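You operate a simulated robot arm through the tools that you are given. There is no shell and no other tool.

You run a simulated robot arm. Do the job below in one go: nothing can be reset, and whatever is moved stays where it is left.

TASK
Spin the orange and the yellow roller in the test cradle and scrap the bent one.
Fine: bent reads 0.5 mm or more and goes on the red seat; the other goes back to its rack seat; leave the other rollers.

Only the result counts: the job must be done as asked and must still hold three seconds after the hand-in. Knocking over, shifting, dropping, spilling or breaking anything else fails it.

THE ROBOT
A 6-joint arm with a two-finger gripper, fixed in place. Base frame: the origin is at the foot of the arm, x ahead of it, y to its left, z up. Lengths are in mm, angles in degrees, forces in N, time in s.
It reaches about 1298 mm from its shoulder. Its first joint turns from -149.0 to 149.0 degrees. Payload 1.57 kg.
Tool frame: the origin (TCP) lies between the finger pads and is the grasp point; the fingertips stand 21 mm ahead of it; z points along the fingers, y is the line along which they close. Largest opening 70 mm; the body of the gripper starts 50 mm behind the TCP.
Orientation is told as [roll, pitch, yaw] about the base's x, y, z axes, in that order, counted from this pose: with the fingers straight down and closing along the base's y, the tool's x points along the base's -x, its y along +y and its z along -z.

THE INTERFACE
- The arm moves only by the tool move_arm. Its argument "rows" is a list of rows, each a list of 7 numbers: the shift along the tool's x, y, z in mm, then the turn, a rotation vector about the tool's x, y, z in degrees, then the finger opening in mm, from 0 to 70. In form: [[tx, ty, tz, wx, wy, wz, gripper], ...]. A call has 1 to 20 rows; each row shifts and turns the commanded pose from where the row before left it, along the tool's axes as they then stand. Each row takes 0.2 s and may step no farther than 50 mm and 8.6 degrees from the row before; otherwise, or with a gripper value out of range, the whole call is refused. Where a pose cannot be reached the arm comes as near as it can. A force on the tool above 40 N (or 10 N above the force at the start of the call, whichever is more), or a blocked arm, ends the call early, and 0.2 s more pass. Each finger halts on what it meets, pressing with about 30 N; the grip force reading is that of the motor and also rises with nothing between the fingers. The clock runs only during rows and for 0.2 s after the last one: add rows that do not move to give the fingers time. The reply holds the time, the measured pose of the TCP, the force on the tool along the base axes, the opening and the grip force, in the units named above and with some noise, with the torque about the TCP (base axes, N m) and any sound that the robot's microphone picked up.
- Cameras (640 x 400 px; columns grow to the right, rows downward): "scene" is fixed at [44.5, -498.9, 1697.2]; the picture's right is [-0.79, -0.62, 0.00], its down [-0.55, 0.70, -0.45] and it looks along [0.28, -0.35, -0.89] (base axes); focal length 309 px, centre (320, 200). "wrist" rides on the gripper at [79, 4, -81] in the tool frame; the picture's right is [-0.05, 1.00, 0.00], its down [-0.67, -0.04, -0.74] and it looks along [-0.74, -0.04, 0.67] (tool axes); focal length 256 px, centre (320, 200). There is no depth. A picture from a camera that has moved, and an enlarged one, comes with that camera's place and axes in the base frame and with its lens. The place of the scene camera against the robot may be out by one fixed shift of up to 25 mm in any direction.
- camera(camera): a new picture of that camera. The clock stands still meanwhile.
- move_column(by): slides the trunk up (or, below 0, down) by that many mm; the arm rides with it, the base frame stays. It gives what a move gives, with no picture.
- close_up(camera, box): a new picture of the part [left, top, right, bottom] of that camera's present view, enlarged. The clock stands still meanwhile.
- job_done(): hands the job in; it is judged then, once.

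Places have to be worked out from the pictures, the camera data and where the tool is seen. Open the gripper and draw the arm clear of the work before you hand the job in, unless the task says otherwise.

The tools are called after "Request:" by a JSON object that holds its "op" and its "data". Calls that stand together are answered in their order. move_arm: Moves the arm, as the interface text tells. Its arguments: {"type":"object","properties":{"rows":{"type":"array"}},"required":["rows"]} The other tools are called the same way: move_column (by) slides the trunk up or down; camera (camera) takes a picture; close_up (camera, box) takes an enlarged picture of a part of a camera's view; job_done () hands the job in.

At the start:

```text
clock: 0.0
ee_pos: [475.3, -466.7, 1181.4]
orientation: [0.1, 0.0, 0.0]
contact_force: [1.1, 0.0, -0.2]
ft_torque: [0.0, 0.01, -0.03]
finger_gap: 70.0
gripper_force: 0.1
trunk travel left (down, up): [-864.0, 106.0]
```

scene: 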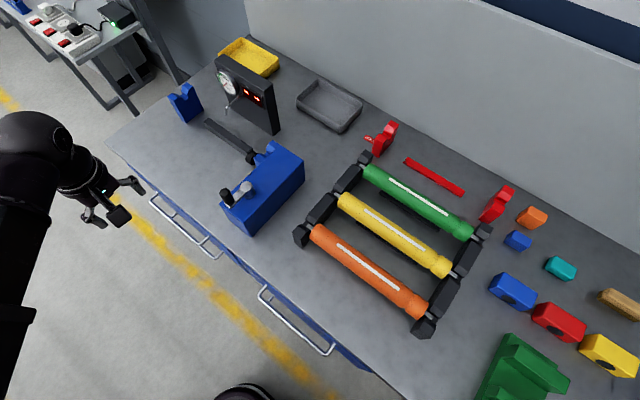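
wrist: 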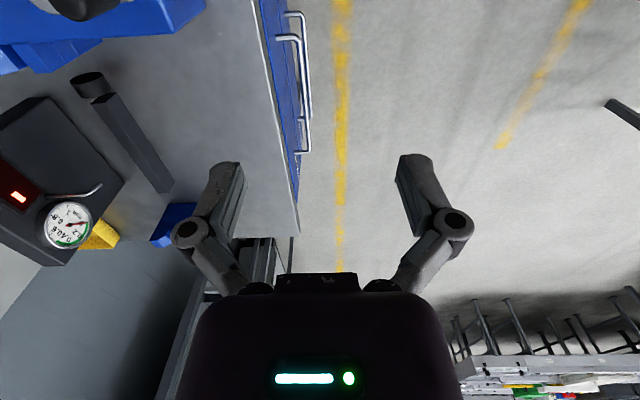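

I'll begin by looking closely at the cradle, gauge, rack and red seats in the scene view before moving anything.

Request:
{"op": "close_up", "data": {"camera": "scene", "box": [160, 30, 320, 240]}}

Request:
{"op": "close_up", "data": {"camera": "scene", "box": [280, 110, 520, 350]}}

Request:
{"op": "close_up", "data": {"camera": "wrist", "box": [0, 60, 220, 280]}}

Request:
{"op": "close_up", "data": {"camera": "scene", "box": [340, 100, 540, 240]}}

```text
1.90 times, centred on (240, 135) of scene
camera zoom: at [44.5, -498.9, 1697.2], right [-0.79, -0.62, 0.0], down [-0.55, 0.7, -0.45], along [0.28, -0.35, -0.89], focal length 588 px, centre (472, 324)
```

zoom: 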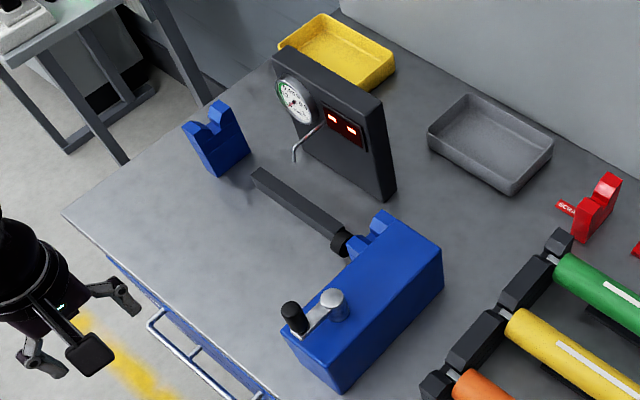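

```text
1.67 times, centred on (400, 230) of scene
camera zoom: at [44.5, -498.9, 1697.2], right [-0.79, -0.62, 0.0], down [-0.55, 0.7, -0.45], along [0.28, -0.35, -0.89], focal length 514 px, centre (187, 150)
```

zoom: 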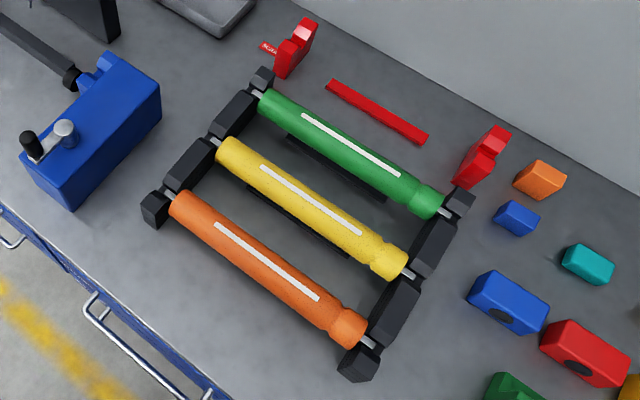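

```text
1.82 times, centred on (110, 170) of wrist
camera zoom: at [395.4, -460.8, 1263.9], right [0.05, 1.0, 0.0], down [0.67, -0.04, 0.74], along [0.74, -0.04, -0.67], focal length 465 px, centre (702, 254)
```

zoom: 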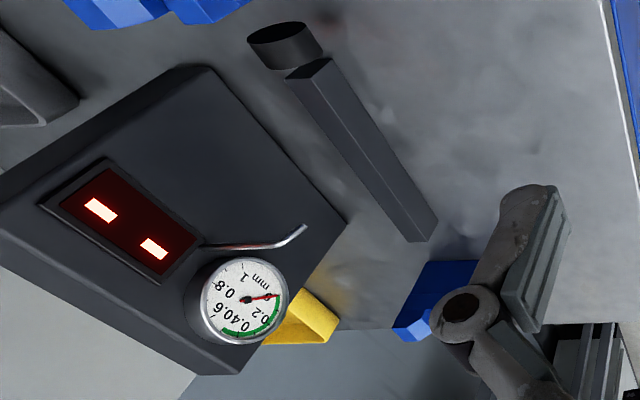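

```text
2.86 times, centred on (440, 170) of scene
camera zoom: at [44.5, -498.9, 1697.2], right [-0.79, -0.62, 0.0], down [-0.55, 0.7, -0.45], along [0.28, -0.35, -0.89], focal length 882 px, centre (-23, 286)
```

zoom: 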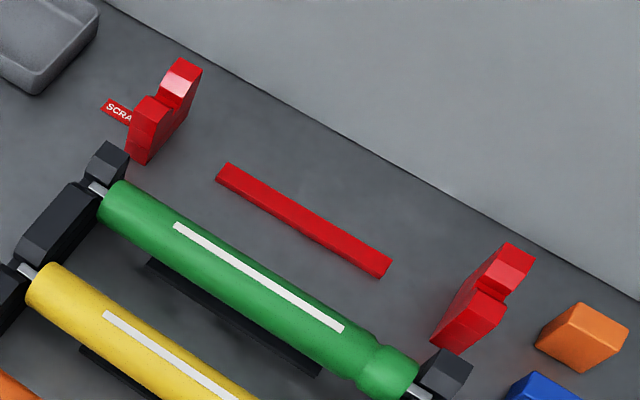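

The rollers lie parallel to base x in the rack (near y≈-720, -840 and -965), and the cradle seems to run along x from about 485 to 855 at y≈-805. I'll move the wrist camera to x≈350, y≈-750, staying high, to view the cradle, crank and gauge.

Request:
{"op": "move_arm", "data": {"rows": [[18, -40, 0, 0, 0, 0, 70], [18, -40, 0, 0, 0, 0, 70], [18, -40, 0, 0, 0, 0, 70], [18, -40, 0, 0, 0, 0, 70], [18, -40, 0, 0, 0, 0, 70], [18, -40, 0, 0, 0, 0, 70], [18, -43, 0, 0, 0, 0, 70]]}}

Request:
{"op": "camera", "data": {"camera": "wrist"}}

Request:
{"op": "camera", "data": {"camera": "scene"}}

```text
clock: 1.6
ee_pos: [348.6, -746.4, 1181.5]
orientation: [0.0, 0.0, 0.0]
contact_force: [-0.7, 0.0, -0.3]
ft_torque: [0.04, -0.02, -0.03]
finger_gap: 70.2
gripper_force: 0.1
trunk travel left (down, up): [-864.0, 106.0]
```

```text
taken
camera wrist: at [267.7, -742.8, 1263.4], right [0.05, 1.0, 0.0], down [0.67, -0.04, 0.75], along [0.74, -0.04, -0.67], focal length 256 px, centre (320, 200)
```

wrist: 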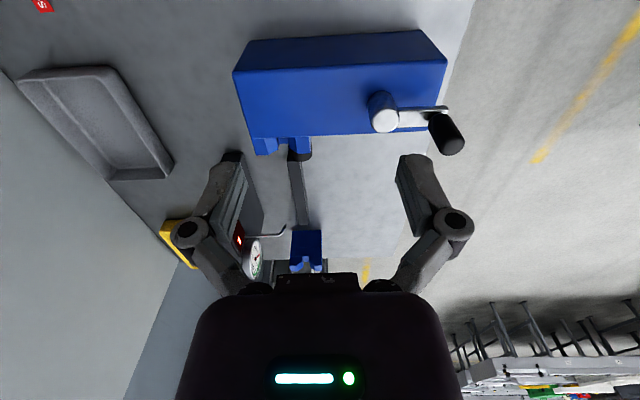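

```text
taken
```

scene: 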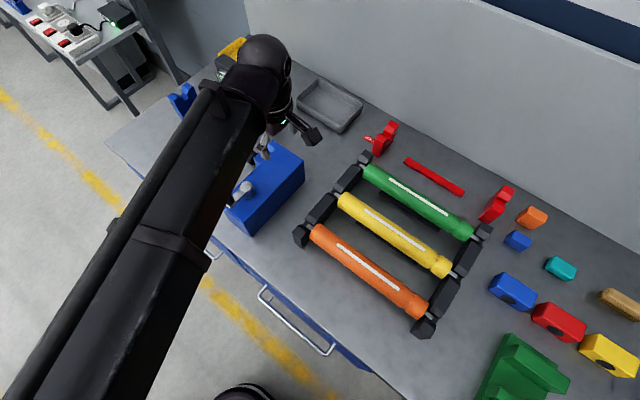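

The cradle is visible: a blue drive box with a vertical-axis crank on top, the far blue V-post, and the gauge stand. I'll enlarge each part.

Request:
{"op": "close_up", "data": {"camera": "wrist", "box": [220, 20, 480, 170]}}

Request:
{"op": "close_up", "data": {"camera": "wrist", "box": [200, 120, 360, 290]}}

```text
2.46 times, centred on (350, 95) of wrist
camera zoom: at [267.7, -742.8, 1263.4], right [0.05, 1.0, 0.0], down [0.67, -0.04, 0.75], along [0.74, -0.04, -0.67], focal length 630 px, centre (246, 458)
```

zoom: 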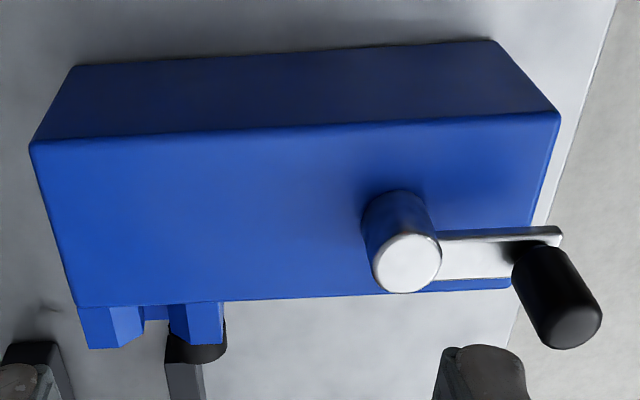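

```text
2.35 times, centred on (280, 205) of wrist
camera zoom: at [267.7, -742.8, 1263.4], right [0.05, 1.0, 0.0], down [0.67, -0.04, 0.75], along [0.74, -0.04, -0.67], focal length 602 px, centre (414, 188)
```

zoom: 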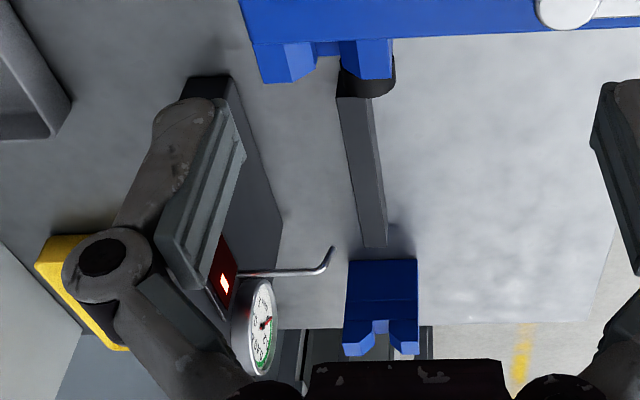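

The crank has a vertical hub with an arm pointing +y and a knob standing above the arm. I'll step back along -x, taking pictures at two stations so I can triangulate the box and the rack.

Request:
{"op": "move_arm", "data": {"rows": [[48, -5, 0, 0, 0, 0, 70], [48, -5, 0, 0, 0, 0, 70], [48, -5, 0, 0, 0, 0, 70], [48, -5, 0, 0, 0, 0, 70], [48, -5, 0, 0, 0, 0, 70]]}}

Request:
{"op": "camera", "data": {"camera": "wrist"}}

Request:
{"op": "close_up", "data": {"camera": "wrist", "box": [220, 120, 420, 270]}}

Request:
{"op": "move_arm", "data": {"rows": [[48, -5, 0, 0, 0, 0, 70], [48, -5, 0, 0, 0, 0, 70], [48, -5, 0, 0, 0, 0, 70], [48, -5, 0, 0, 0, 0, 70], [48, -5, 0, 0, 0, 0, 70]]}}

Request:
{"op": "camera", "data": {"camera": "wrist"}}

Request:
{"op": "camera", "data": {"camera": "scene"}}

```text
clock: 2.8
ee_pos: [109.1, -773.9, 1182.5]
orientation: [0.0, 0.0, 0.0]
contact_force: [0.2, 0.1, 0.9]
ft_torque: [-0.02, -0.04, -0.01]
finger_gap: 70.0
gripper_force: 0.1
trunk travel left (down, up): [-864.0, 106.0]
```

```text
taken
camera wrist: at [29.5, -768.8, 1263.8], right [0.05, 1.0, 0.0], down [0.67, -0.04, 0.75], along [0.74, -0.04, -0.67], focal length 256 px, centre (320, 200)
```

wrist: 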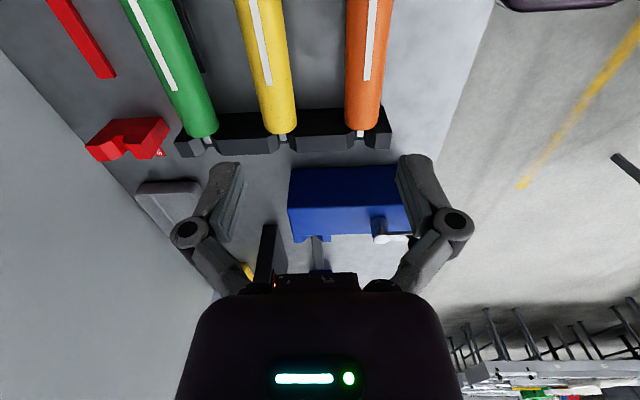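

```text
2.67 times, centred on (320, 195) of wrist
camera zoom: at [29.5, -768.8, 1263.8], right [0.05, 1.0, 0.0], down [0.67, -0.04, 0.75], along [0.74, -0.04, -0.67], focal length 683 px, centre (320, 213)
```

zoom: 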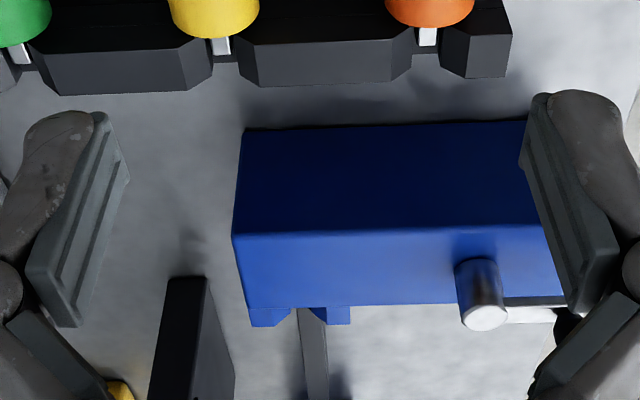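

```text
clock: 4.0
ee_pos: [-134.2, -800.2, 1181.9]
orientation: [0.0, -0.1, 0.0]
contact_force: [0.2, -1.1, -0.6]
ft_torque: [0.0, -0.01, -0.02]
finger_gap: 70.1
gripper_force: 0.0
trunk travel left (down, up): [-864.0, 106.0]
```

```text
taken
camera wrist: at [-214.8, -794.1, 1263.5], right [0.05, 1.0, 0.0], down [0.67, -0.04, 0.75], along [0.74, -0.04, -0.67], focal length 256 px, centre (320, 200)
```

wrist: 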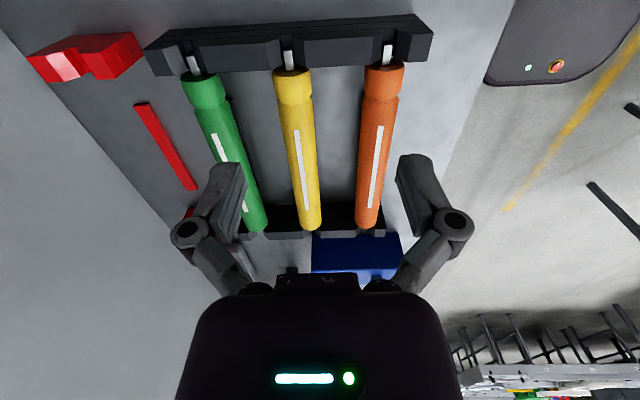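

```text
taken
```

scene: 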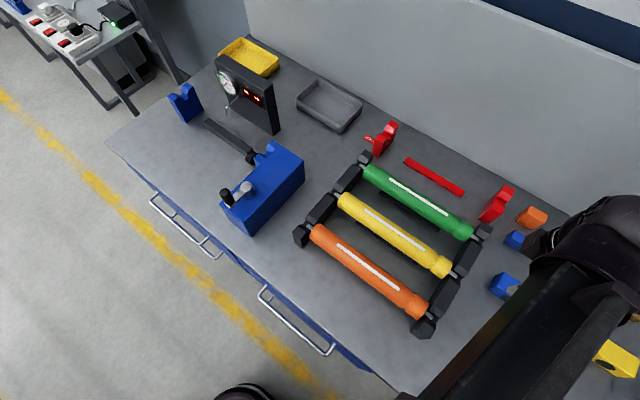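

Triangulation gives the box top at z≈964, x from 380 to 467 and y from -847 to -610, with the crank hub at (425,-677), top z≈1007. Next I'll enlarge the rack view for roller geometry.

Request:
{"op": "close_up", "data": {"camera": "wrist", "box": [130, 10, 450, 130]}}

Request:
{"op": "close_up", "data": {"camera": "wrist", "box": [230, 120, 430, 280]}}

Request:
{"op": "close_up", "data": {"camera": "wrist", "box": [20, 20, 260, 240]}}

Request:
{"op": "close_up", "data": {"camera": "scene", "box": [170, 50, 320, 170]}}

Request:
{"op": "close_up", "data": {"camera": "scene", "box": [210, 130, 320, 240]}}

```text
2.00 times, centred on (290, 70) of wrist
camera zoom: at [-214.8, -794.1, 1263.5], right [0.05, 1.0, 0.0], down [0.67, -0.04, 0.75], along [0.74, -0.04, -0.67], focal length 512 px, centre (380, 460)
```

zoom: 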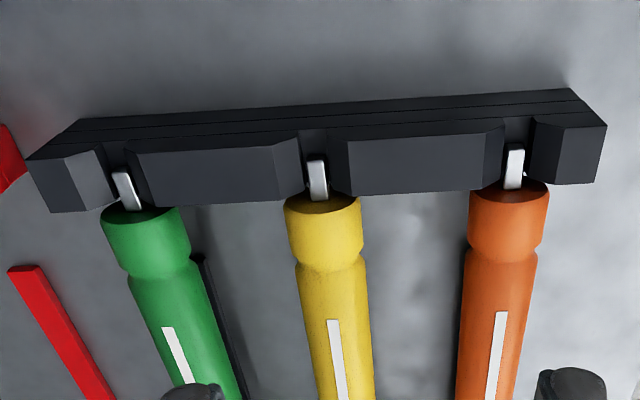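

```text
2.50 times, centred on (330, 200) of wrist
camera zoom: at [-214.8, -794.1, 1263.5], right [0.05, 1.0, 0.0], down [0.67, -0.04, 0.75], along [0.74, -0.04, -0.67], focal length 640 px, centre (295, 200)
```

zoom: 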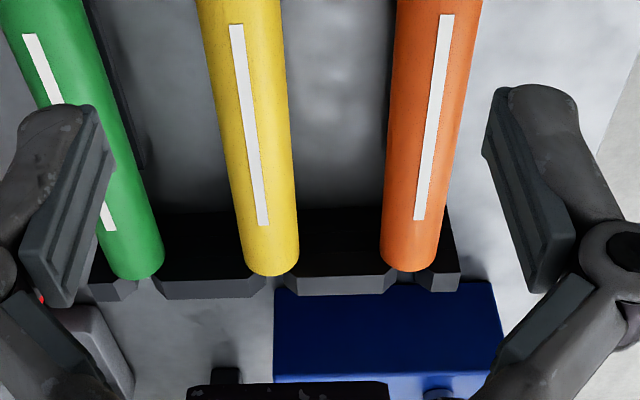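

```text
1.82 times, centred on (140, 130) of wrist
camera zoom: at [-214.8, -794.1, 1263.5], right [0.05, 1.0, 0.0], down [0.67, -0.04, 0.75], along [0.74, -0.04, -0.67], focal length 465 px, centre (647, 327)
```

zoom: 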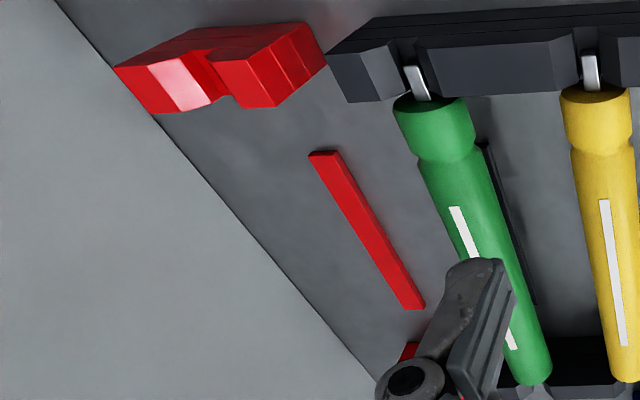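

```text
3.33 times, centred on (245, 110) of scene
camera zoom: at [44.5, -498.9, 1697.2], right [-0.79, -0.62, 0.0], down [-0.55, 0.7, -0.45], along [0.28, -0.35, -0.89], focal length 1029 px, centre (570, 500)
```

zoom: 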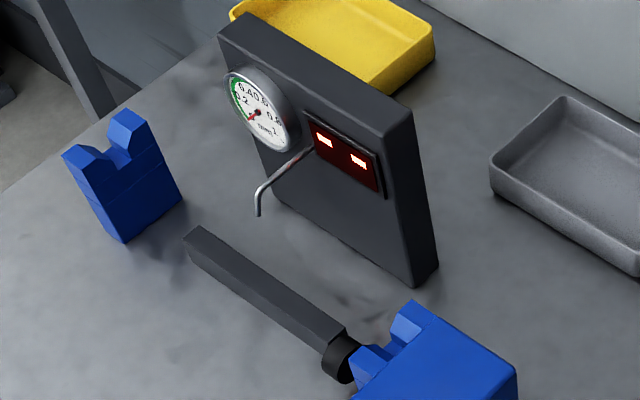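

```text
3.64 times, centred on (265, 185) of scene
camera zoom: at [44.5, -498.9, 1697.2], right [-0.79, -0.62, 0.0], down [-0.55, 0.7, -0.45], along [0.28, -0.35, -0.89], focal length 1122 px, centre (520, 254)
```

zoom: 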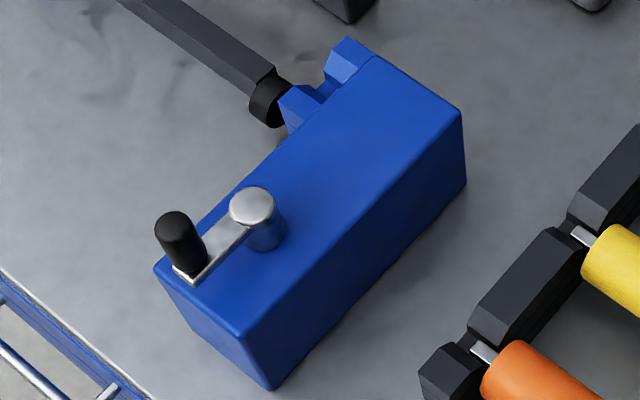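

The roller tops sit at about z≈943 with a diameter near 48 mm. To measure plan positions, I'll centre over the rack and tilt the tool 48° about tool y so that the wrist camera looks straight down.

Request:
{"op": "move_arm", "data": {"rows": [[-43, -8, 0, 0, 0, 0, 70], [-43, -8, 0, 0, 0, 0, 70], [-43, -8, 0, 0, 0, 0, 70], [-43, -8, 0, 0, 0, 0, 70], [-43, -8, 0, 0, 0, 0, 70], [0, 0, 0, 0, 8, 0, 70], [0, 0, 0, 0, 8, 0, 70], [0, 0, 0, 0, 8, 0, 70], [0, 0, 0, 0, 8, 0, 70], [0, 0, 0, 0, 8, 0, 70], [0, 0, 0, 0, 8, 0, 70]]}}

Request:
{"op": "camera", "data": {"camera": "wrist"}}

Request:
{"op": "close_up", "data": {"camera": "wrist", "box": [100, 0, 420, 200]}}

Request:
{"op": "close_up", "data": {"camera": "wrist", "box": [100, 200, 420, 400]}}

```text
clock: 6.4
ee_pos: [85.3, -839.0, 1244.3]
orientation: [-0.1, 48.1, 0.1]
contact_force: [0.0, 0.0, -0.1]
ft_torque: [-0.04, 0.0, 0.03]
finger_gap: 70.2
gripper_force: 0.1
out of reach, approached as far as the arm can: row 7, 8, 9, 10, 11
trunk travel left (down, up): [-864.0, 106.0]
```

```text
taken
camera wrist: at [91.2, -834.1, 1357.7], right [0.04, 1.0, -0.04], down [1.0, -0.04, 0.0], along [0.0, -0.04, -1.0], focal length 256 px, centre (320, 200)
```

wrist: 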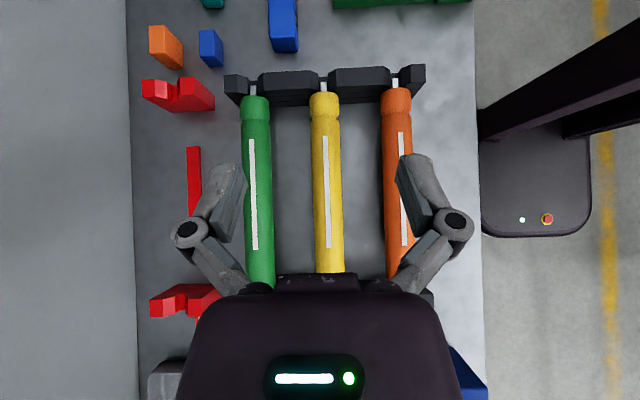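

```text
2.00 times, centred on (260, 100) of wrist
camera zoom: at [91.2, -834.1, 1357.7], right [0.04, 1.0, -0.04], down [1.0, -0.04, 0.0], along [0.0, -0.04, -1.0], focal length 512 px, centre (440, 400)
```

zoom: 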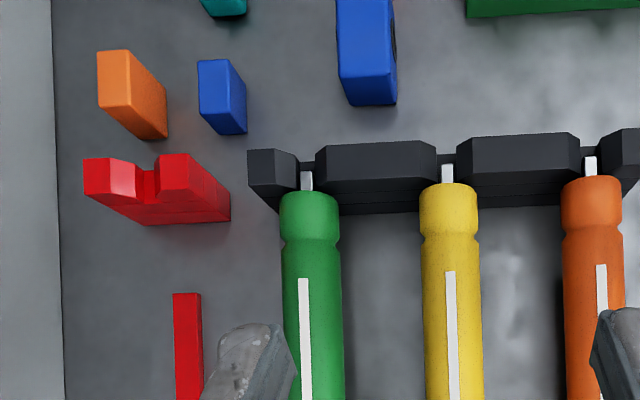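

```text
2.00 times, centred on (260, 300) of wrist
camera zoom: at [91.2, -834.1, 1357.7], right [0.04, 1.0, -0.04], down [1.0, -0.04, 0.0], along [0.0, -0.04, -1.0], focal length 512 px, centre (440, 0)
```

zoom: 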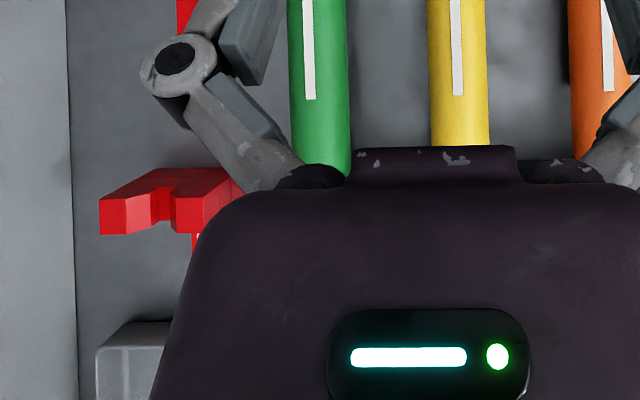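

The tilted pose drifted up to z≈1244 because of reach limits, but it gave good plan positions: roller axes at y≈-956, -836 and -717, with the roller spanning x≈-107 to 260. I'll undo the tilt, check the pose, then move in low over the drive box to measure the cradle.

Request:
{"op": "move_arm", "data": {"rows": [[0, 0, 0, 0, -8, 0, 70], [0, 0, 0, 0, -8, 0, 70], [0, 0, 0, 0, -8, 0, 70], [0, 0, 0, 0, -8, 0, 70], [0, 0, 0, 0, -8, 0, 70], [0, 0, 0, 0, -8, 0, 70], [0, 0, 0, 0, 0, 0, 70]]}}

```text
clock: 8.0
ee_pos: [86.0, -839.5, 1181.8]
orientation: [0.0, -0.1, 0.1]
contact_force: [0.3, 0.2, -0.7]
ft_torque: [0.0, 0.04, -0.05]
finger_gap: 69.9
gripper_force: 0.1
out of reach, approached as far as the arm can: row 1, 2, 3, 4, 5
trunk travel left (down, up): [-864.0, 106.0]
```

The pose is back at z=1181.8 with the command intact. Next I'll go low over the box to view the cradle V, drive wheel, feeler and far post.

Request:
{"op": "move_arm", "data": {"rows": [[-37, 5, 0, 0, 0, 0, 70], [-37, 5, 0, 0, 0, 0, 70], [-37, 5, 0, 0, 0, 0, 70], [-37, 5, 0, 0, 0, 0, 70], [-37, 5, 20, 0, 0, 0, 70], [-37, 5, 45, 0, 0, 0, 70], [-37, 5, 47, 0, 0, 0, 70], [0, 0, 0, 0, 0, 0, 70]]}}

Request:
{"op": "camera", "data": {"camera": "wrist"}}

Request:
{"op": "close_up", "data": {"camera": "wrist", "box": [220, 60, 420, 200]}}

Request:
{"op": "close_up", "data": {"camera": "wrist", "box": [220, 170, 420, 290]}}

```text
refused: row 6 steps farther than a row can; nothing moved
```

```text
taken
camera wrist: at [5.0, -834.0, 1263.7], right [0.05, 1.0, 0.0], down [0.67, -0.04, 0.75], along [0.74, -0.04, -0.67], focal length 256 px, centre (320, 200)
```

wrist: 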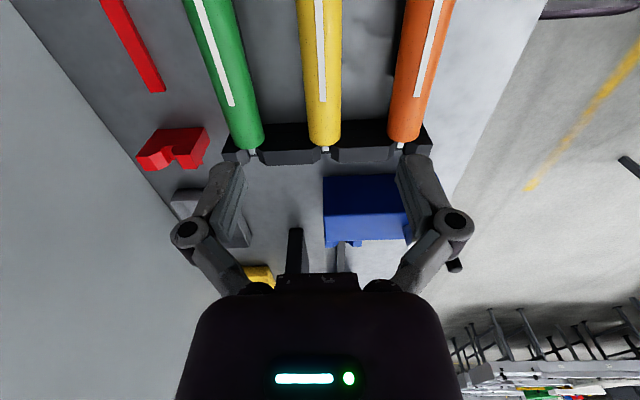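

```text
2.86 times, centred on (320, 130) of wrist
camera zoom: at [5.0, -834.0, 1263.7], right [0.05, 1.0, 0.0], down [0.67, -0.04, 0.75], along [0.74, -0.04, -0.67], focal length 731 px, centre (320, 400)
```

zoom: 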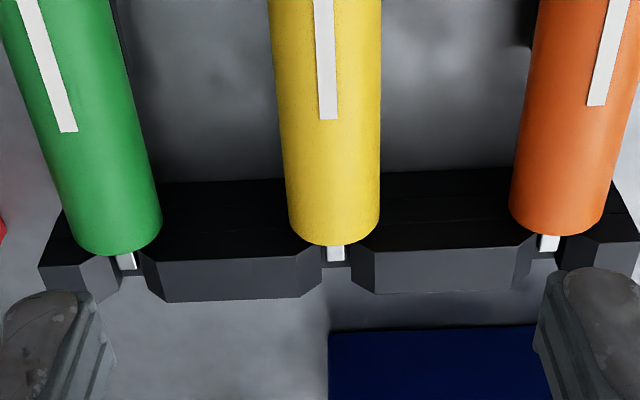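

```text
3.20 times, centred on (320, 230) of wrist
camera zoom: at [5.0, -834.0, 1263.7], right [0.05, 1.0, 0.0], down [0.67, -0.04, 0.75], along [0.74, -0.04, -0.67], focal length 819 px, centre (320, 104)
```

zoom: 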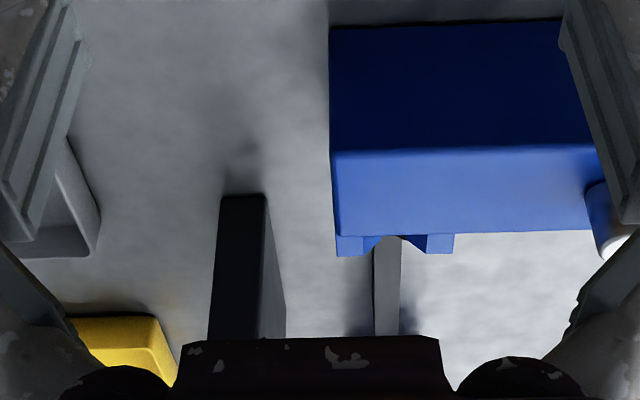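

That view confirms roller tops at z≈943, so the axis is near 919, with yellow's centre at x≈78. I'll re-issue the move with shorter steps.

Request:
{"op": "move_arm", "data": {"rows": [[-37, 5, 0, 0, 0, 0, 70], [-37, 5, 0, 0, 0, 0, 70], [-37, 5, 0, 0, 0, 0, 70], [-37, 5, 10, 0, 0, 0, 70], [-37, 5, 30, 0, 0, 0, 70], [-37, 5, 30, 0, 0, 0, 70], [-37, 5, 30, 0, 0, 0, 70], [0, 0, 10, 0, 0, 0, 70]]}}

Request:
{"op": "camera", "data": {"camera": "wrist"}}

Request:
{"op": "close_up", "data": {"camera": "wrist", "box": [220, 60, 420, 200]}}

Request:
{"op": "close_up", "data": {"camera": "wrist", "box": [220, 150, 420, 290]}}

```text
clock: 9.8
ee_pos: [341.4, -804.3, 1182.9]
orientation: [0.0, 0.0, 0.0]
contact_force: [0.4, 0.3, 0.3]
ft_torque: [0.02, 0.0, -0.03]
finger_gap: 70.0
gripper_force: 0.0
out of reach, approached as far as the arm can: row 2, 4, 5, 6, 7, 8
trunk travel left (down, up): [-864.0, 106.0]
```

```text
taken
camera wrist: at [261.1, -798.2, 1264.0], right [0.05, 1.0, 0.0], down [0.67, -0.04, 0.75], along [0.74, -0.04, -0.67], focal length 256 px, centre (320, 200)
```

wrist: 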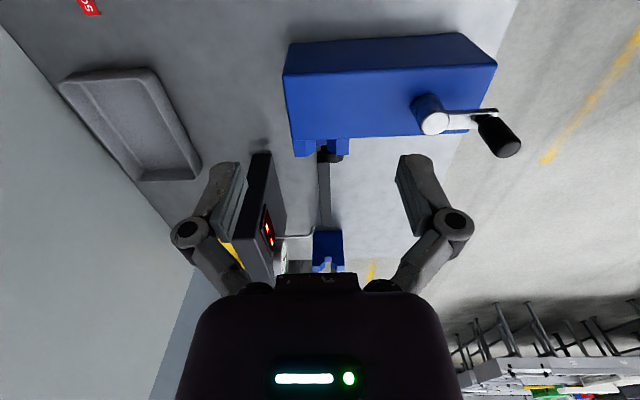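

```text
2.86 times, centred on (320, 130) of wrist
camera zoom: at [261.1, -798.2, 1264.0], right [0.05, 1.0, 0.0], down [0.67, -0.04, 0.75], along [0.74, -0.04, -0.67], focal length 731 px, centre (320, 400)
```

zoom: 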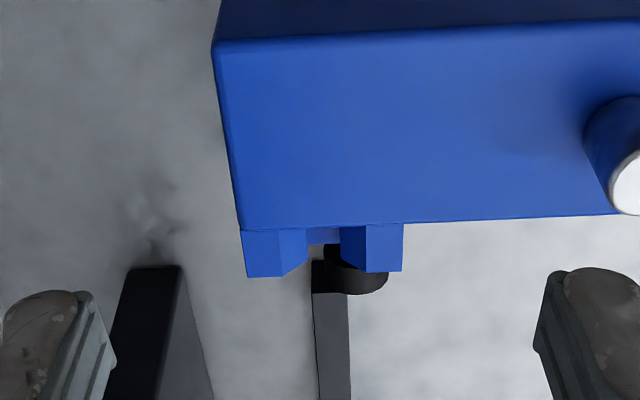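

```text
2.86 times, centred on (320, 220) of wrist
camera zoom: at [261.1, -798.2, 1264.0], right [0.05, 1.0, 0.0], down [0.67, -0.04, 0.75], along [0.74, -0.04, -0.67], focal length 731 px, centre (320, 143)
```

zoom: 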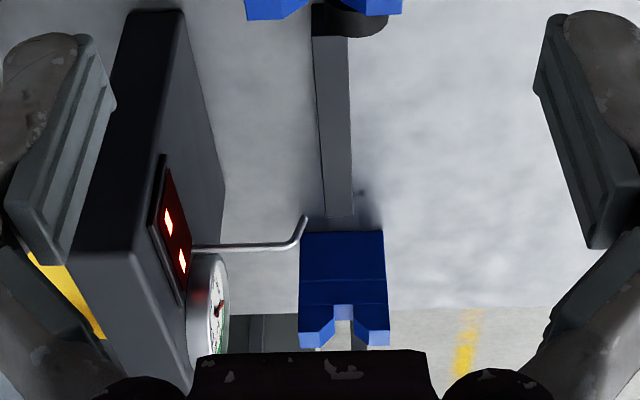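

The arm can't go below about z=1182 at this radius with the trunk this high, so the trunk has to come down. First I'll restore the command to the measured height, then lower the trunk a little and see how the pose responds.

Request:
{"op": "move_arm", "data": {"rows": [[0, 0, -40, 0, 0, 0, 70], [0, 0, -40, 0, 0, 0, 70], [0, 0, -40, 0, 0, 0, 70], [0, 0, -40, 0, 0, 0, 70]]}}

Request:
{"op": "move_column", "data": {"by": -60}}

Request:
{"op": "move_arm", "data": {"rows": [[0, 0, 0, 0, 0, 0, 70]]}}

Request:
{"op": "camera", "data": {"camera": "scene"}}

```text
clock: 10.8
ee_pos: [341.7, -803.7, 1182.2]
orientation: [0.1, 0.0, 0.0]
contact_force: [0.2, -0.9, 0.5]
ft_torque: [0.02, 0.02, 0.02]
finger_gap: 69.9
gripper_force: 0.0
out of reach, approached as far as the arm can: row 1, 2, 3, 4
trunk travel left (down, up): [-864.0, 106.0]
```

```text
clock: 11.8
ee_pos: [341.3, -804.6, 1122.7]
orientation: [0.1, 0.0, 0.0]
contact_force: [0.0, 0.0, -0.6]
ft_torque: [-0.01, -0.03, -0.05]
finger_gap: 69.9
gripper_force: 0.1
trunk travel left (down, up): [-804.0, 166.0]
```

```text
clock: 12.2
ee_pos: [342.1, -802.8, 1122.1]
orientation: [0.0, 0.1, 0.0]
contact_force: [0.1, 0.3, 0.0]
ft_torque: [0.0, 0.0, -0.02]
finger_gap: 70.1
gripper_force: 0.1
trunk travel left (down, up): [-804.0, 166.0]
```

```text
taken
```

scene: 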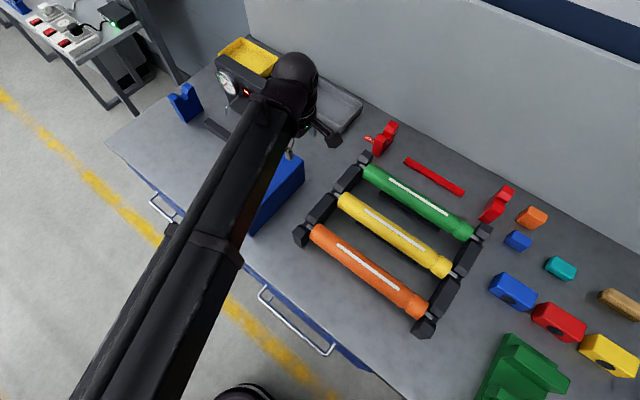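

The TCP rode down with the trunk to z≈1122 and no reach warning came back on the null move. I'll test a small move up, then down, from this state.

Request:
{"op": "move_arm", "data": {"rows": [[0, 0, -20, 0, 0, 0, 70], [0, 0, 0, 0, 0, 0, 70]]}}

Request:
{"op": "move_arm", "data": {"rows": [[0, 0, 20, 0, 0, 0, 70], [0, 0, 0, 0, 0, 0, 70]]}}

Request:
{"op": "move_arm", "data": {"rows": [[0, 0, 20, 0, 0, 0, 70], [0, 0, 0, 0, 0, 0, 70]]}}

```text
clock: 12.8
ee_pos: [341.8, -804.6, 1122.4]
orientation: [-0.1, -0.1, 0.0]
contact_force: [0.1, -0.1, -0.3]
ft_torque: [-0.02, -0.05, -0.05]
finger_gap: 70.2
gripper_force: 0.0
out of reach, approached as far as the arm can: row 1
trunk travel left (down, up): [-804.0, 166.0]
```

```text
clock: 13.4
ee_pos: [342.7, -804.8, 1121.7]
orientation: [0.0, 0.0, 0.1]
contact_force: [-0.3, 0.4, -0.6]
ft_torque: [-0.02, -0.01, 0.01]
finger_gap: 70.0
gripper_force: 0.1
out of reach, approached as far as the arm can: row 1
trunk travel left (down, up): [-804.0, 166.0]
```

```text
clock: 14.0
ee_pos: [342.7, -803.0, 1121.8]
orientation: [0.1, -0.1, 0.0]
contact_force: [1.3, -0.1, 1.3]
ft_torque: [-0.03, -0.01, -0.01]
finger_gap: 70.0
gripper_force: 0.0
out of reach, approached as far as the arm can: row 1
trunk travel left (down, up): [-804.0, 166.0]
```

Small vertical commands have no effect at all, so this arm moves only in the horizontal plane plus wrist tilts, and height has to come from the trunk column. I'll lower the column 50 mm, which is still above everything here, and look at the cradle.

Request:
{"op": "move_column", "data": {"by": -50}}

Request:
{"op": "camera", "data": {"camera": "wrist"}}

Request:
{"op": "close_up", "data": {"camera": "wrist", "box": [220, 60, 420, 200]}}

Request:
{"op": "close_up", "data": {"camera": "wrist", "box": [220, 150, 420, 290]}}

```text
clock: 14.9
ee_pos: [341.8, -804.2, 1072.1]
orientation: [0.0, 0.0, 0.0]
contact_force: [-0.1, -0.2, 0.6]
ft_torque: [-0.02, 0.04, -0.02]
finger_gap: 70.1
gripper_force: 0.1
trunk travel left (down, up): [-754.0, 216.0]
```

```text
taken
camera wrist: at [261.3, -798.3, 1154.0], right [0.05, 1.0, 0.0], down [0.67, -0.04, 0.74], along [0.74, -0.04, -0.67], focal length 256 px, centre (320, 200)
```

wrist: 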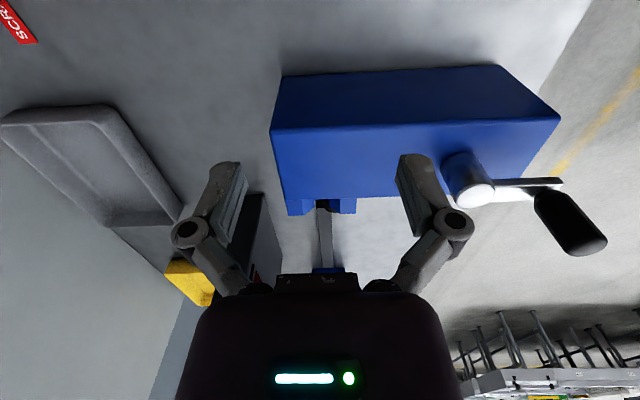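

```text
2.86 times, centred on (320, 130) of wrist
camera zoom: at [261.3, -798.3, 1154.0], right [0.05, 1.0, 0.0], down [0.67, -0.04, 0.74], along [0.74, -0.04, -0.67], focal length 731 px, centre (320, 400)
```

zoom: 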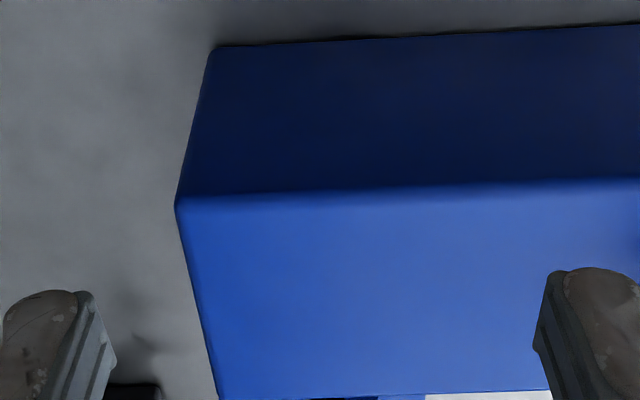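

```text
2.86 times, centred on (320, 220) of wrist
camera zoom: at [261.3, -798.3, 1154.0], right [0.05, 1.0, 0.0], down [0.67, -0.04, 0.74], along [0.74, -0.04, -0.67], focal length 731 px, centre (320, 143)
```

zoom: 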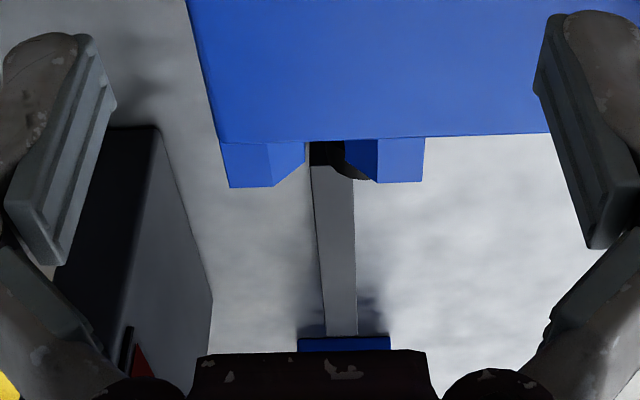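

Vertical parallax puts the prong tops at z≈964.5, x from 467 to 496, with the cradle V centre at y≈-807.5. I'll slide +x at this height to view the far post, feeler and gauge.

Request:
{"op": "move_arm", "data": {"rows": [[-45, 0, 0, 0, 0, 0, 70], [-45, 0, 0, 0, 0, 0, 70], [-45, 0, 0, 0, 0, 0, 70], [-45, 0, 0, 0, 0, 0, 70], [-45, 0, 0, 0, 0, 0, 70], [0, 0, 0, 0, 0, 0, 70]]}}

Request:
{"op": "camera", "data": {"camera": "wrist"}}

Request:
{"op": "close_up", "data": {"camera": "wrist", "box": [220, 80, 420, 280]}}

Request:
{"op": "close_up", "data": {"camera": "wrist", "box": [40, 60, 300, 300]}}

```text
clock: 16.3
ee_pos: [568.2, -802.6, 1073.3]
orientation: [0.0, 0.0, 0.0]
contact_force: [-0.3, -0.3, -0.3]
ft_torque: [0.03, 0.05, 0.0]
finger_gap: 69.9
gripper_force: 0.0
trunk travel left (down, up): [-754.0, 216.0]
```

```text
taken
camera wrist: at [487.6, -797.1, 1154.1], right [0.05, 1.0, 0.0], down [0.67, -0.04, 0.75], along [0.74, -0.04, -0.67], focal length 256 px, centre (320, 200)
```

wrist: 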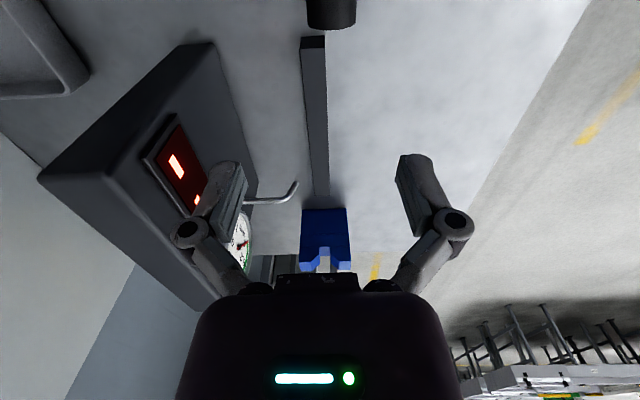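

```text
2.00 times, centred on (320, 180) of wrist
camera zoom: at [487.6, -797.1, 1154.1], right [0.05, 1.0, 0.0], down [0.67, -0.04, 0.75], along [0.74, -0.04, -0.67], focal length 512 px, centre (320, 240)
```

zoom: 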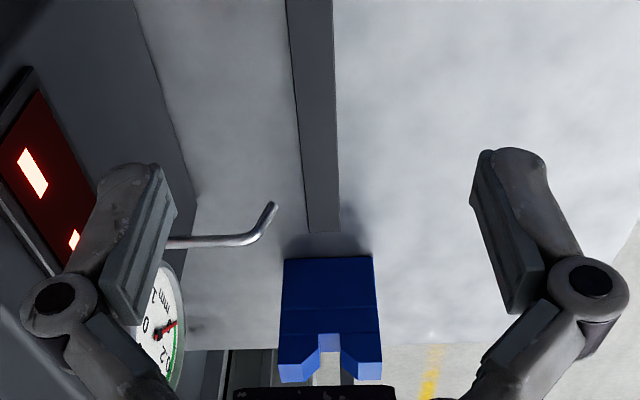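

```text
1.67 times, centred on (170, 180) of wrist
camera zoom: at [487.6, -797.1, 1154.1], right [0.05, 1.0, 0.0], down [0.67, -0.04, 0.75], along [0.74, -0.04, -0.67], focal length 427 px, centre (570, 233)
```

zoom: 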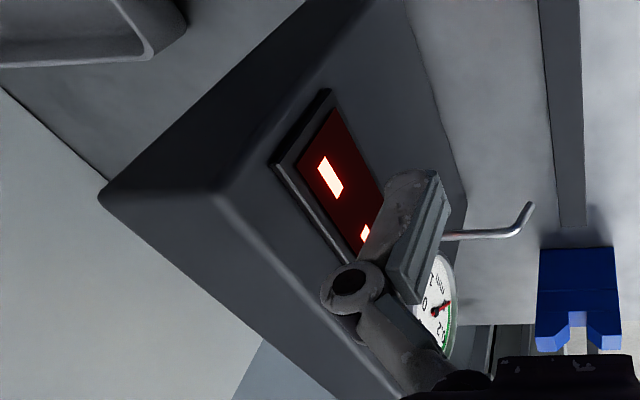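

The far post spans x≈835–863, so the cradle's mid-point is x≈665. The feeler tip is near (670,-830,963), so I'll grip rollers about 15 mm to the -x side of centre to keep the fingers clear of it. Now I'll move over the orange roller, aiming for (63,-717).

Request:
{"op": "move_arm", "data": {"rows": [[46, 0, 0, 0, 0, 0, 70], [46, 0, 0, 0, 0, 0, 70], [46, 0, 0, 0, 0, 0, 70], [46, 0, 0, 0, 0, 0, 70], [46, 0, 0, 0, 0, 0, 70], [46, 0, 0, 0, 0, 0, 70], [45.8, 17, 0, 0, 0, 0, 70], [45.8, 17, 0, 0, 0, 0, 70], [45.8, 17, 0, 0, 0, 0, 70], [45.8, 17, 0, 0, 0, 0, 70], [45.8, 17, 0, 0, 0, 0, 70], [0, 0, 0, 0, 0, 0, 70]]}}

Request:
{"op": "camera", "data": {"camera": "wrist"}}

Request:
{"op": "close_up", "data": {"camera": "wrist", "box": [200, 80, 440, 280]}}

Request:
{"op": "camera", "data": {"camera": "scene"}}

```text
clock: 18.9
ee_pos: [62.1, -713.9, 1071.5]
orientation: [0.0, 0.1, 0.1]
contact_force: [0.6, 0.6, -0.4]
ft_torque: [-0.01, 0.0, -0.02]
finger_gap: 69.9
gripper_force: 0.0
trunk travel left (down, up): [-754.0, 216.0]
```

```text
taken
camera wrist: at [-18.0, -709.2, 1153.8], right [0.05, 1.0, 0.0], down [0.67, -0.04, 0.74], along [0.74, -0.04, -0.67], focal length 256 px, centre (320, 200)
```

wrist: 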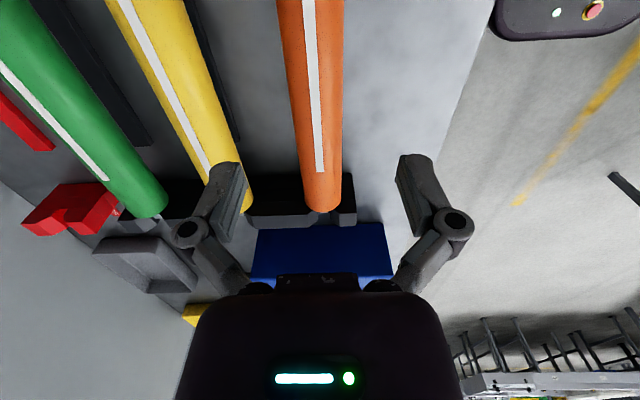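

```text
2.00 times, centred on (320, 180) of wrist
camera zoom: at [-18.0, -709.2, 1153.8], right [0.05, 1.0, 0.0], down [0.67, -0.04, 0.74], along [0.74, -0.04, -0.67], focal length 512 px, centre (320, 240)
```

zoom: 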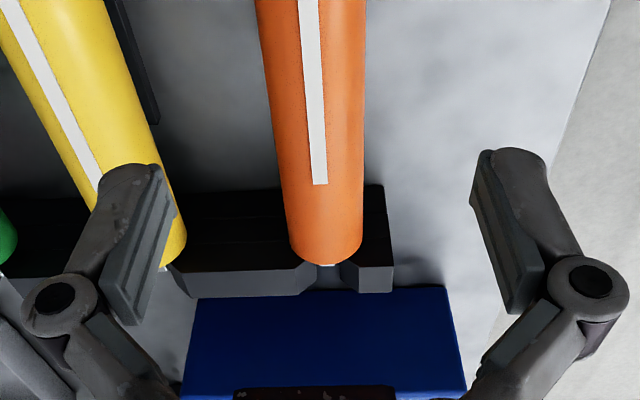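

```text
taken
```

scene: 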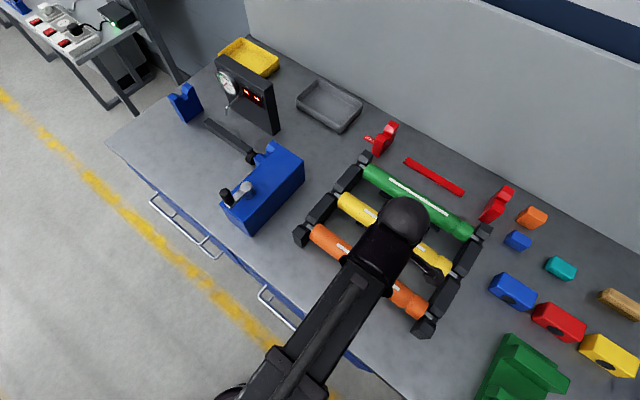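

The orange axis reads y≈-718, so I'll shift 4 mm and lower the column to just above the roller, then check the alignment.

Request:
{"op": "move_arm", "data": {"rows": [[0, -4, 0, 0, 0, 0, 70], [0, 0, 0, 0, 0, 0, 70]]}}

Request:
{"op": "move_column", "data": {"by": -95}}

Request:
{"op": "camera", "data": {"camera": "wrist"}}

Request:
{"op": "camera", "data": {"camera": "scene"}}

```text
clock: 19.5
ee_pos: [61.8, -721.5, 1072.5]
orientation: [0.0, -0.1, -0.1]
contact_force: [0.0, 0.5, -0.3]
ft_torque: [0.0, 0.03, 0.01]
finger_gap: 69.9
gripper_force: 0.1
trunk travel left (down, up): [-754.0, 216.0]
```

```text
clock: 20.8
ee_pos: [62.2, -719.3, 977.4]
orientation: [0.0, 0.1, 0.0]
contact_force: [0.2, -0.5, 0.6]
ft_torque: [-0.02, -0.03, 0.0]
finger_gap: 69.9
gripper_force: 0.1
trunk travel left (down, up): [-659.0, 311.0]
```

```text
taken
camera wrist: at [-17.8, -714.6, 1058.9], right [0.05, 1.0, 0.0], down [0.67, -0.04, 0.74], along [0.74, -0.04, -0.67], focal length 256 px, centre (320, 200)
```

wrist: 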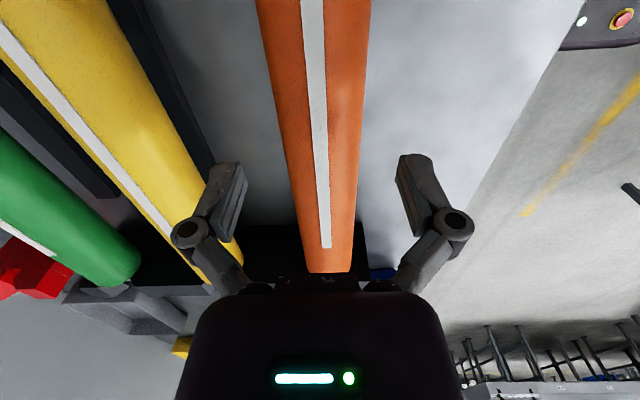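

```text
taken
```

scene: 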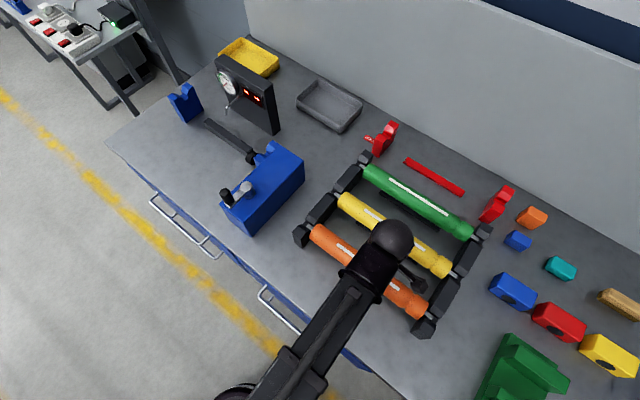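

The roller is centred between the fingers to within about 1 mm. I'll lower to grasp height, TCP z≈920.

Request:
{"op": "move_column", "data": {"by": -30}}

Request:
{"op": "move_column", "data": {"by": -27}}

```text
clock: 21.6
ee_pos: [63.0, -721.4, 947.8]
orientation: [0.0, -0.1, 0.1]
contact_force: [-0.8, 0.2, 0.0]
ft_torque: [0.0, -0.02, -0.01]
finger_gap: 69.8
gripper_force: 0.0
trunk travel left (down, up): [-629.0, 341.0]
```

```text
clock: 22.3
ee_pos: [62.0, -720.1, 920.2]
orientation: [0.0, -0.1, 0.0]
contact_force: [0.1, -0.6, -0.4]
ft_torque: [-0.02, -0.04, 0.01]
finger_gap: 70.0
gripper_force: 0.0
trunk travel left (down, up): [-602.0, 368.0]
```

No contact on the way down. I'll close in two stages and watch the side force and the finger gap.

Request:
{"op": "move_arm", "data": {"rows": [[0, 0, 0, 0, 0, 0, 54], [0, 0, 0, 0, 0, 0, 54], [0, 0, 0, 0, 0, 0, 54]]}}

Request:
{"op": "close_up", "data": {"camera": "wrist", "box": [220, 60, 420, 280]}}

```text
clock: 23.1
ee_pos: [63.0, -720.3, 919.4]
orientation: [0.0, -0.1, 0.0]
contact_force: [0.5, 0.0, 0.5]
ft_torque: [-0.01, -0.01, 0.01]
finger_gap: 54.1
gripper_force: 0.0
trunk travel left (down, up): [-602.0, 368.0]
```

```text
1.82 times, centred on (320, 170) of wrist
camera zoom: at [-17.9, -714.7, 1001.9], right [0.05, 1.0, 0.0], down [0.67, -0.04, 0.74], along [0.74, -0.04, -0.67], focal length 465 px, centre (320, 254)
```

zoom: 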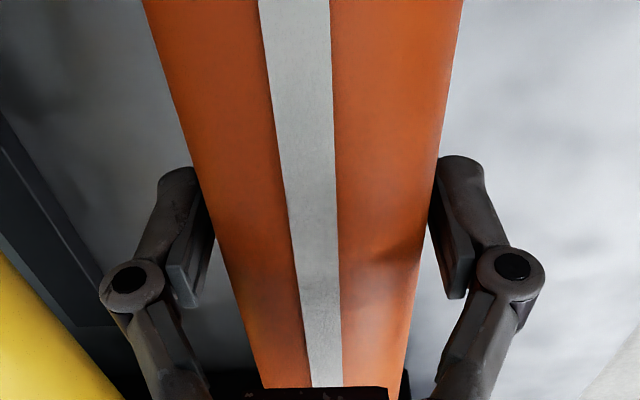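

Gaps are even on both sides. I'll close fully onto the roller.

Request:
{"op": "move_arm", "data": {"rows": [[0, 0, 0, 0, 0, 0, 44], [0, 0, 0, 0, 0, 0, 40], [0, 0, 0, 0, 0, 0, 40], [0, 0, 0, 0, 0, 0, 40]]}}

```text
clock: 24.1
ee_pos: [63.1, -720.0, 921.1]
orientation: [0.0, -0.1, 0.0]
contact_force: [0.3, -1.3, 4.1]
ft_torque: [0.08, 0.01, 0.06]
finger_gap: 48.4
gripper_force: 30.1
trunk travel left (down, up): [-602.0, 368.0]
```

Gripped at 48.4 mm with 30 N. I'll lift 15 mm and check the weight and tilt.

Request:
{"op": "move_column", "data": {"by": 15}}

Request:
{"op": "camera", "data": {"camera": "wrist"}}

Request:
{"op": "close_up", "data": {"camera": "scene", "box": [280, 150, 460, 350]}}

```text
clock: 24.7
ee_pos: [62.9, -720.8, 935.8]
orientation: [0.0, 0.0, 0.0]
contact_force: [-0.2, -1.6, 1.0]
ft_torque: [0.05, -0.01, 0.03]
finger_gap: 49.5
gripper_force: 14.0
trunk travel left (down, up): [-617.0, 353.0]
```

```text
taken
camera wrist: at [-17.9, -714.6, 1017.0], right [0.05, 1.0, 0.0], down [0.67, -0.04, 0.75], along [0.74, -0.04, -0.67], focal length 256 px, centre (320, 200)
```

wrist: 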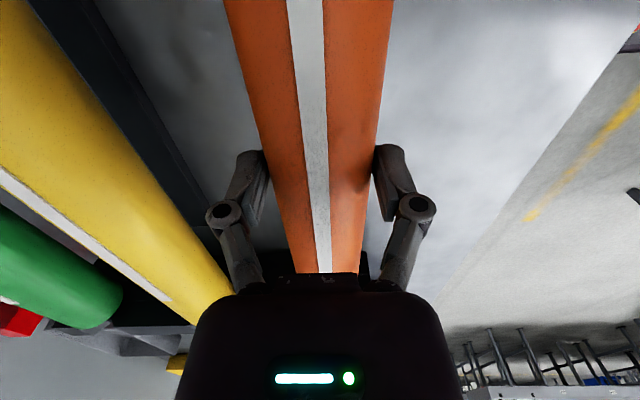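

```text
2.00 times, centred on (370, 250) of scene
camera zoom: at [44.5, -498.9, 1697.2], right [-0.79, -0.62, 0.0], down [-0.55, 0.7, -0.45], along [0.28, -0.35, -0.89], focal length 617 px, centre (220, 100)
```

zoom: 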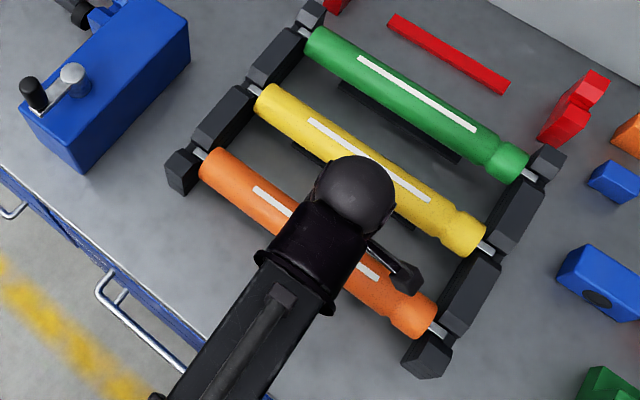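

The roller didn't come up: its apparent size says it stayed in the rack, and the grip fell to 14 N during the column move. I'll go back down 15 mm and check how the grip behaves with a smaller gripper target.

Request:
{"op": "move_arm", "data": {"rows": [[0, 0, 0, 0, 0, 0, 40], [0, 0, 0, 0, 0, 0, 40]]}}

```text
clock: 25.3
ee_pos: [61.4, -719.6, 935.4]
orientation: [-0.1, 0.0, -0.1]
contact_force: [-0.1, -1.9, 5.3]
ft_torque: [0.07, -0.02, -0.07]
finger_gap: 49.2
gripper_force: 29.5
trunk travel left (down, up): [-617.0, 353.0]
```

Grip is back at 29.5 N, but the roller is still seated. I'll lower 15 mm to the axis, re-grip with target 0, and lift just 3 mm to read the load.

Request:
{"op": "move_arm", "data": {"rows": [[0, 0, 0, 0, 0, 0, 56], [0, 0, 0, 0, 0, 0, 56]]}}

Request:
{"op": "move_column", "data": {"by": -17}}

Request:
{"op": "move_arm", "data": {"rows": [[0, 0, 0, 0, 0, 0, 42], [0, 0, 0, 0, 0, 0, 20], [0, 0, 0, 0, 0, 0, 0], [0, 0, 0, 0, 0, 0, 0], [0, 0, 0, 0, 0, 0, 0]]}}

Request:
{"op": "move_column", "data": {"by": 2}}

```text
clock: 25.9
ee_pos: [63.3, -720.4, 935.1]
orientation: [0.0, 0.0, 0.1]
contact_force: [0.3, 0.2, -0.3]
ft_torque: [0.01, 0.01, 0.0]
finger_gap: 55.9
gripper_force: 0.0
trunk travel left (down, up): [-617.0, 353.0]
```

```text
clock: 26.6
ee_pos: [62.8, -720.0, 917.8]
orientation: [0.0, 0.0, 0.0]
contact_force: [-0.2, 0.1, 1.0]
ft_torque: [0.02, -0.01, -0.03]
finger_gap: 56.1
gripper_force: 0.1
trunk travel left (down, up): [-600.0, 370.0]
```

```text
clock: 27.8
ee_pos: [63.1, -720.5, 918.8]
orientation: [0.0, -0.1, 0.1]
contact_force: [-0.3, -1.6, 6.0]
ft_torque: [0.05, -0.08, -0.13]
finger_gap: 48.8
gripper_force: 29.5
trunk travel left (down, up): [-600.0, 370.0]
```

```text
clock: 28.3
ee_pos: [63.5, -720.3, 920.0]
orientation: [0.1, -0.1, 0.0]
contact_force: [-0.3, -0.4, 0.1]
ft_torque: [0.0, 0.09, 0.0]
finger_gap: 48.6
gripper_force: 29.7
trunk travel left (down, up): [-602.0, 368.0]
```

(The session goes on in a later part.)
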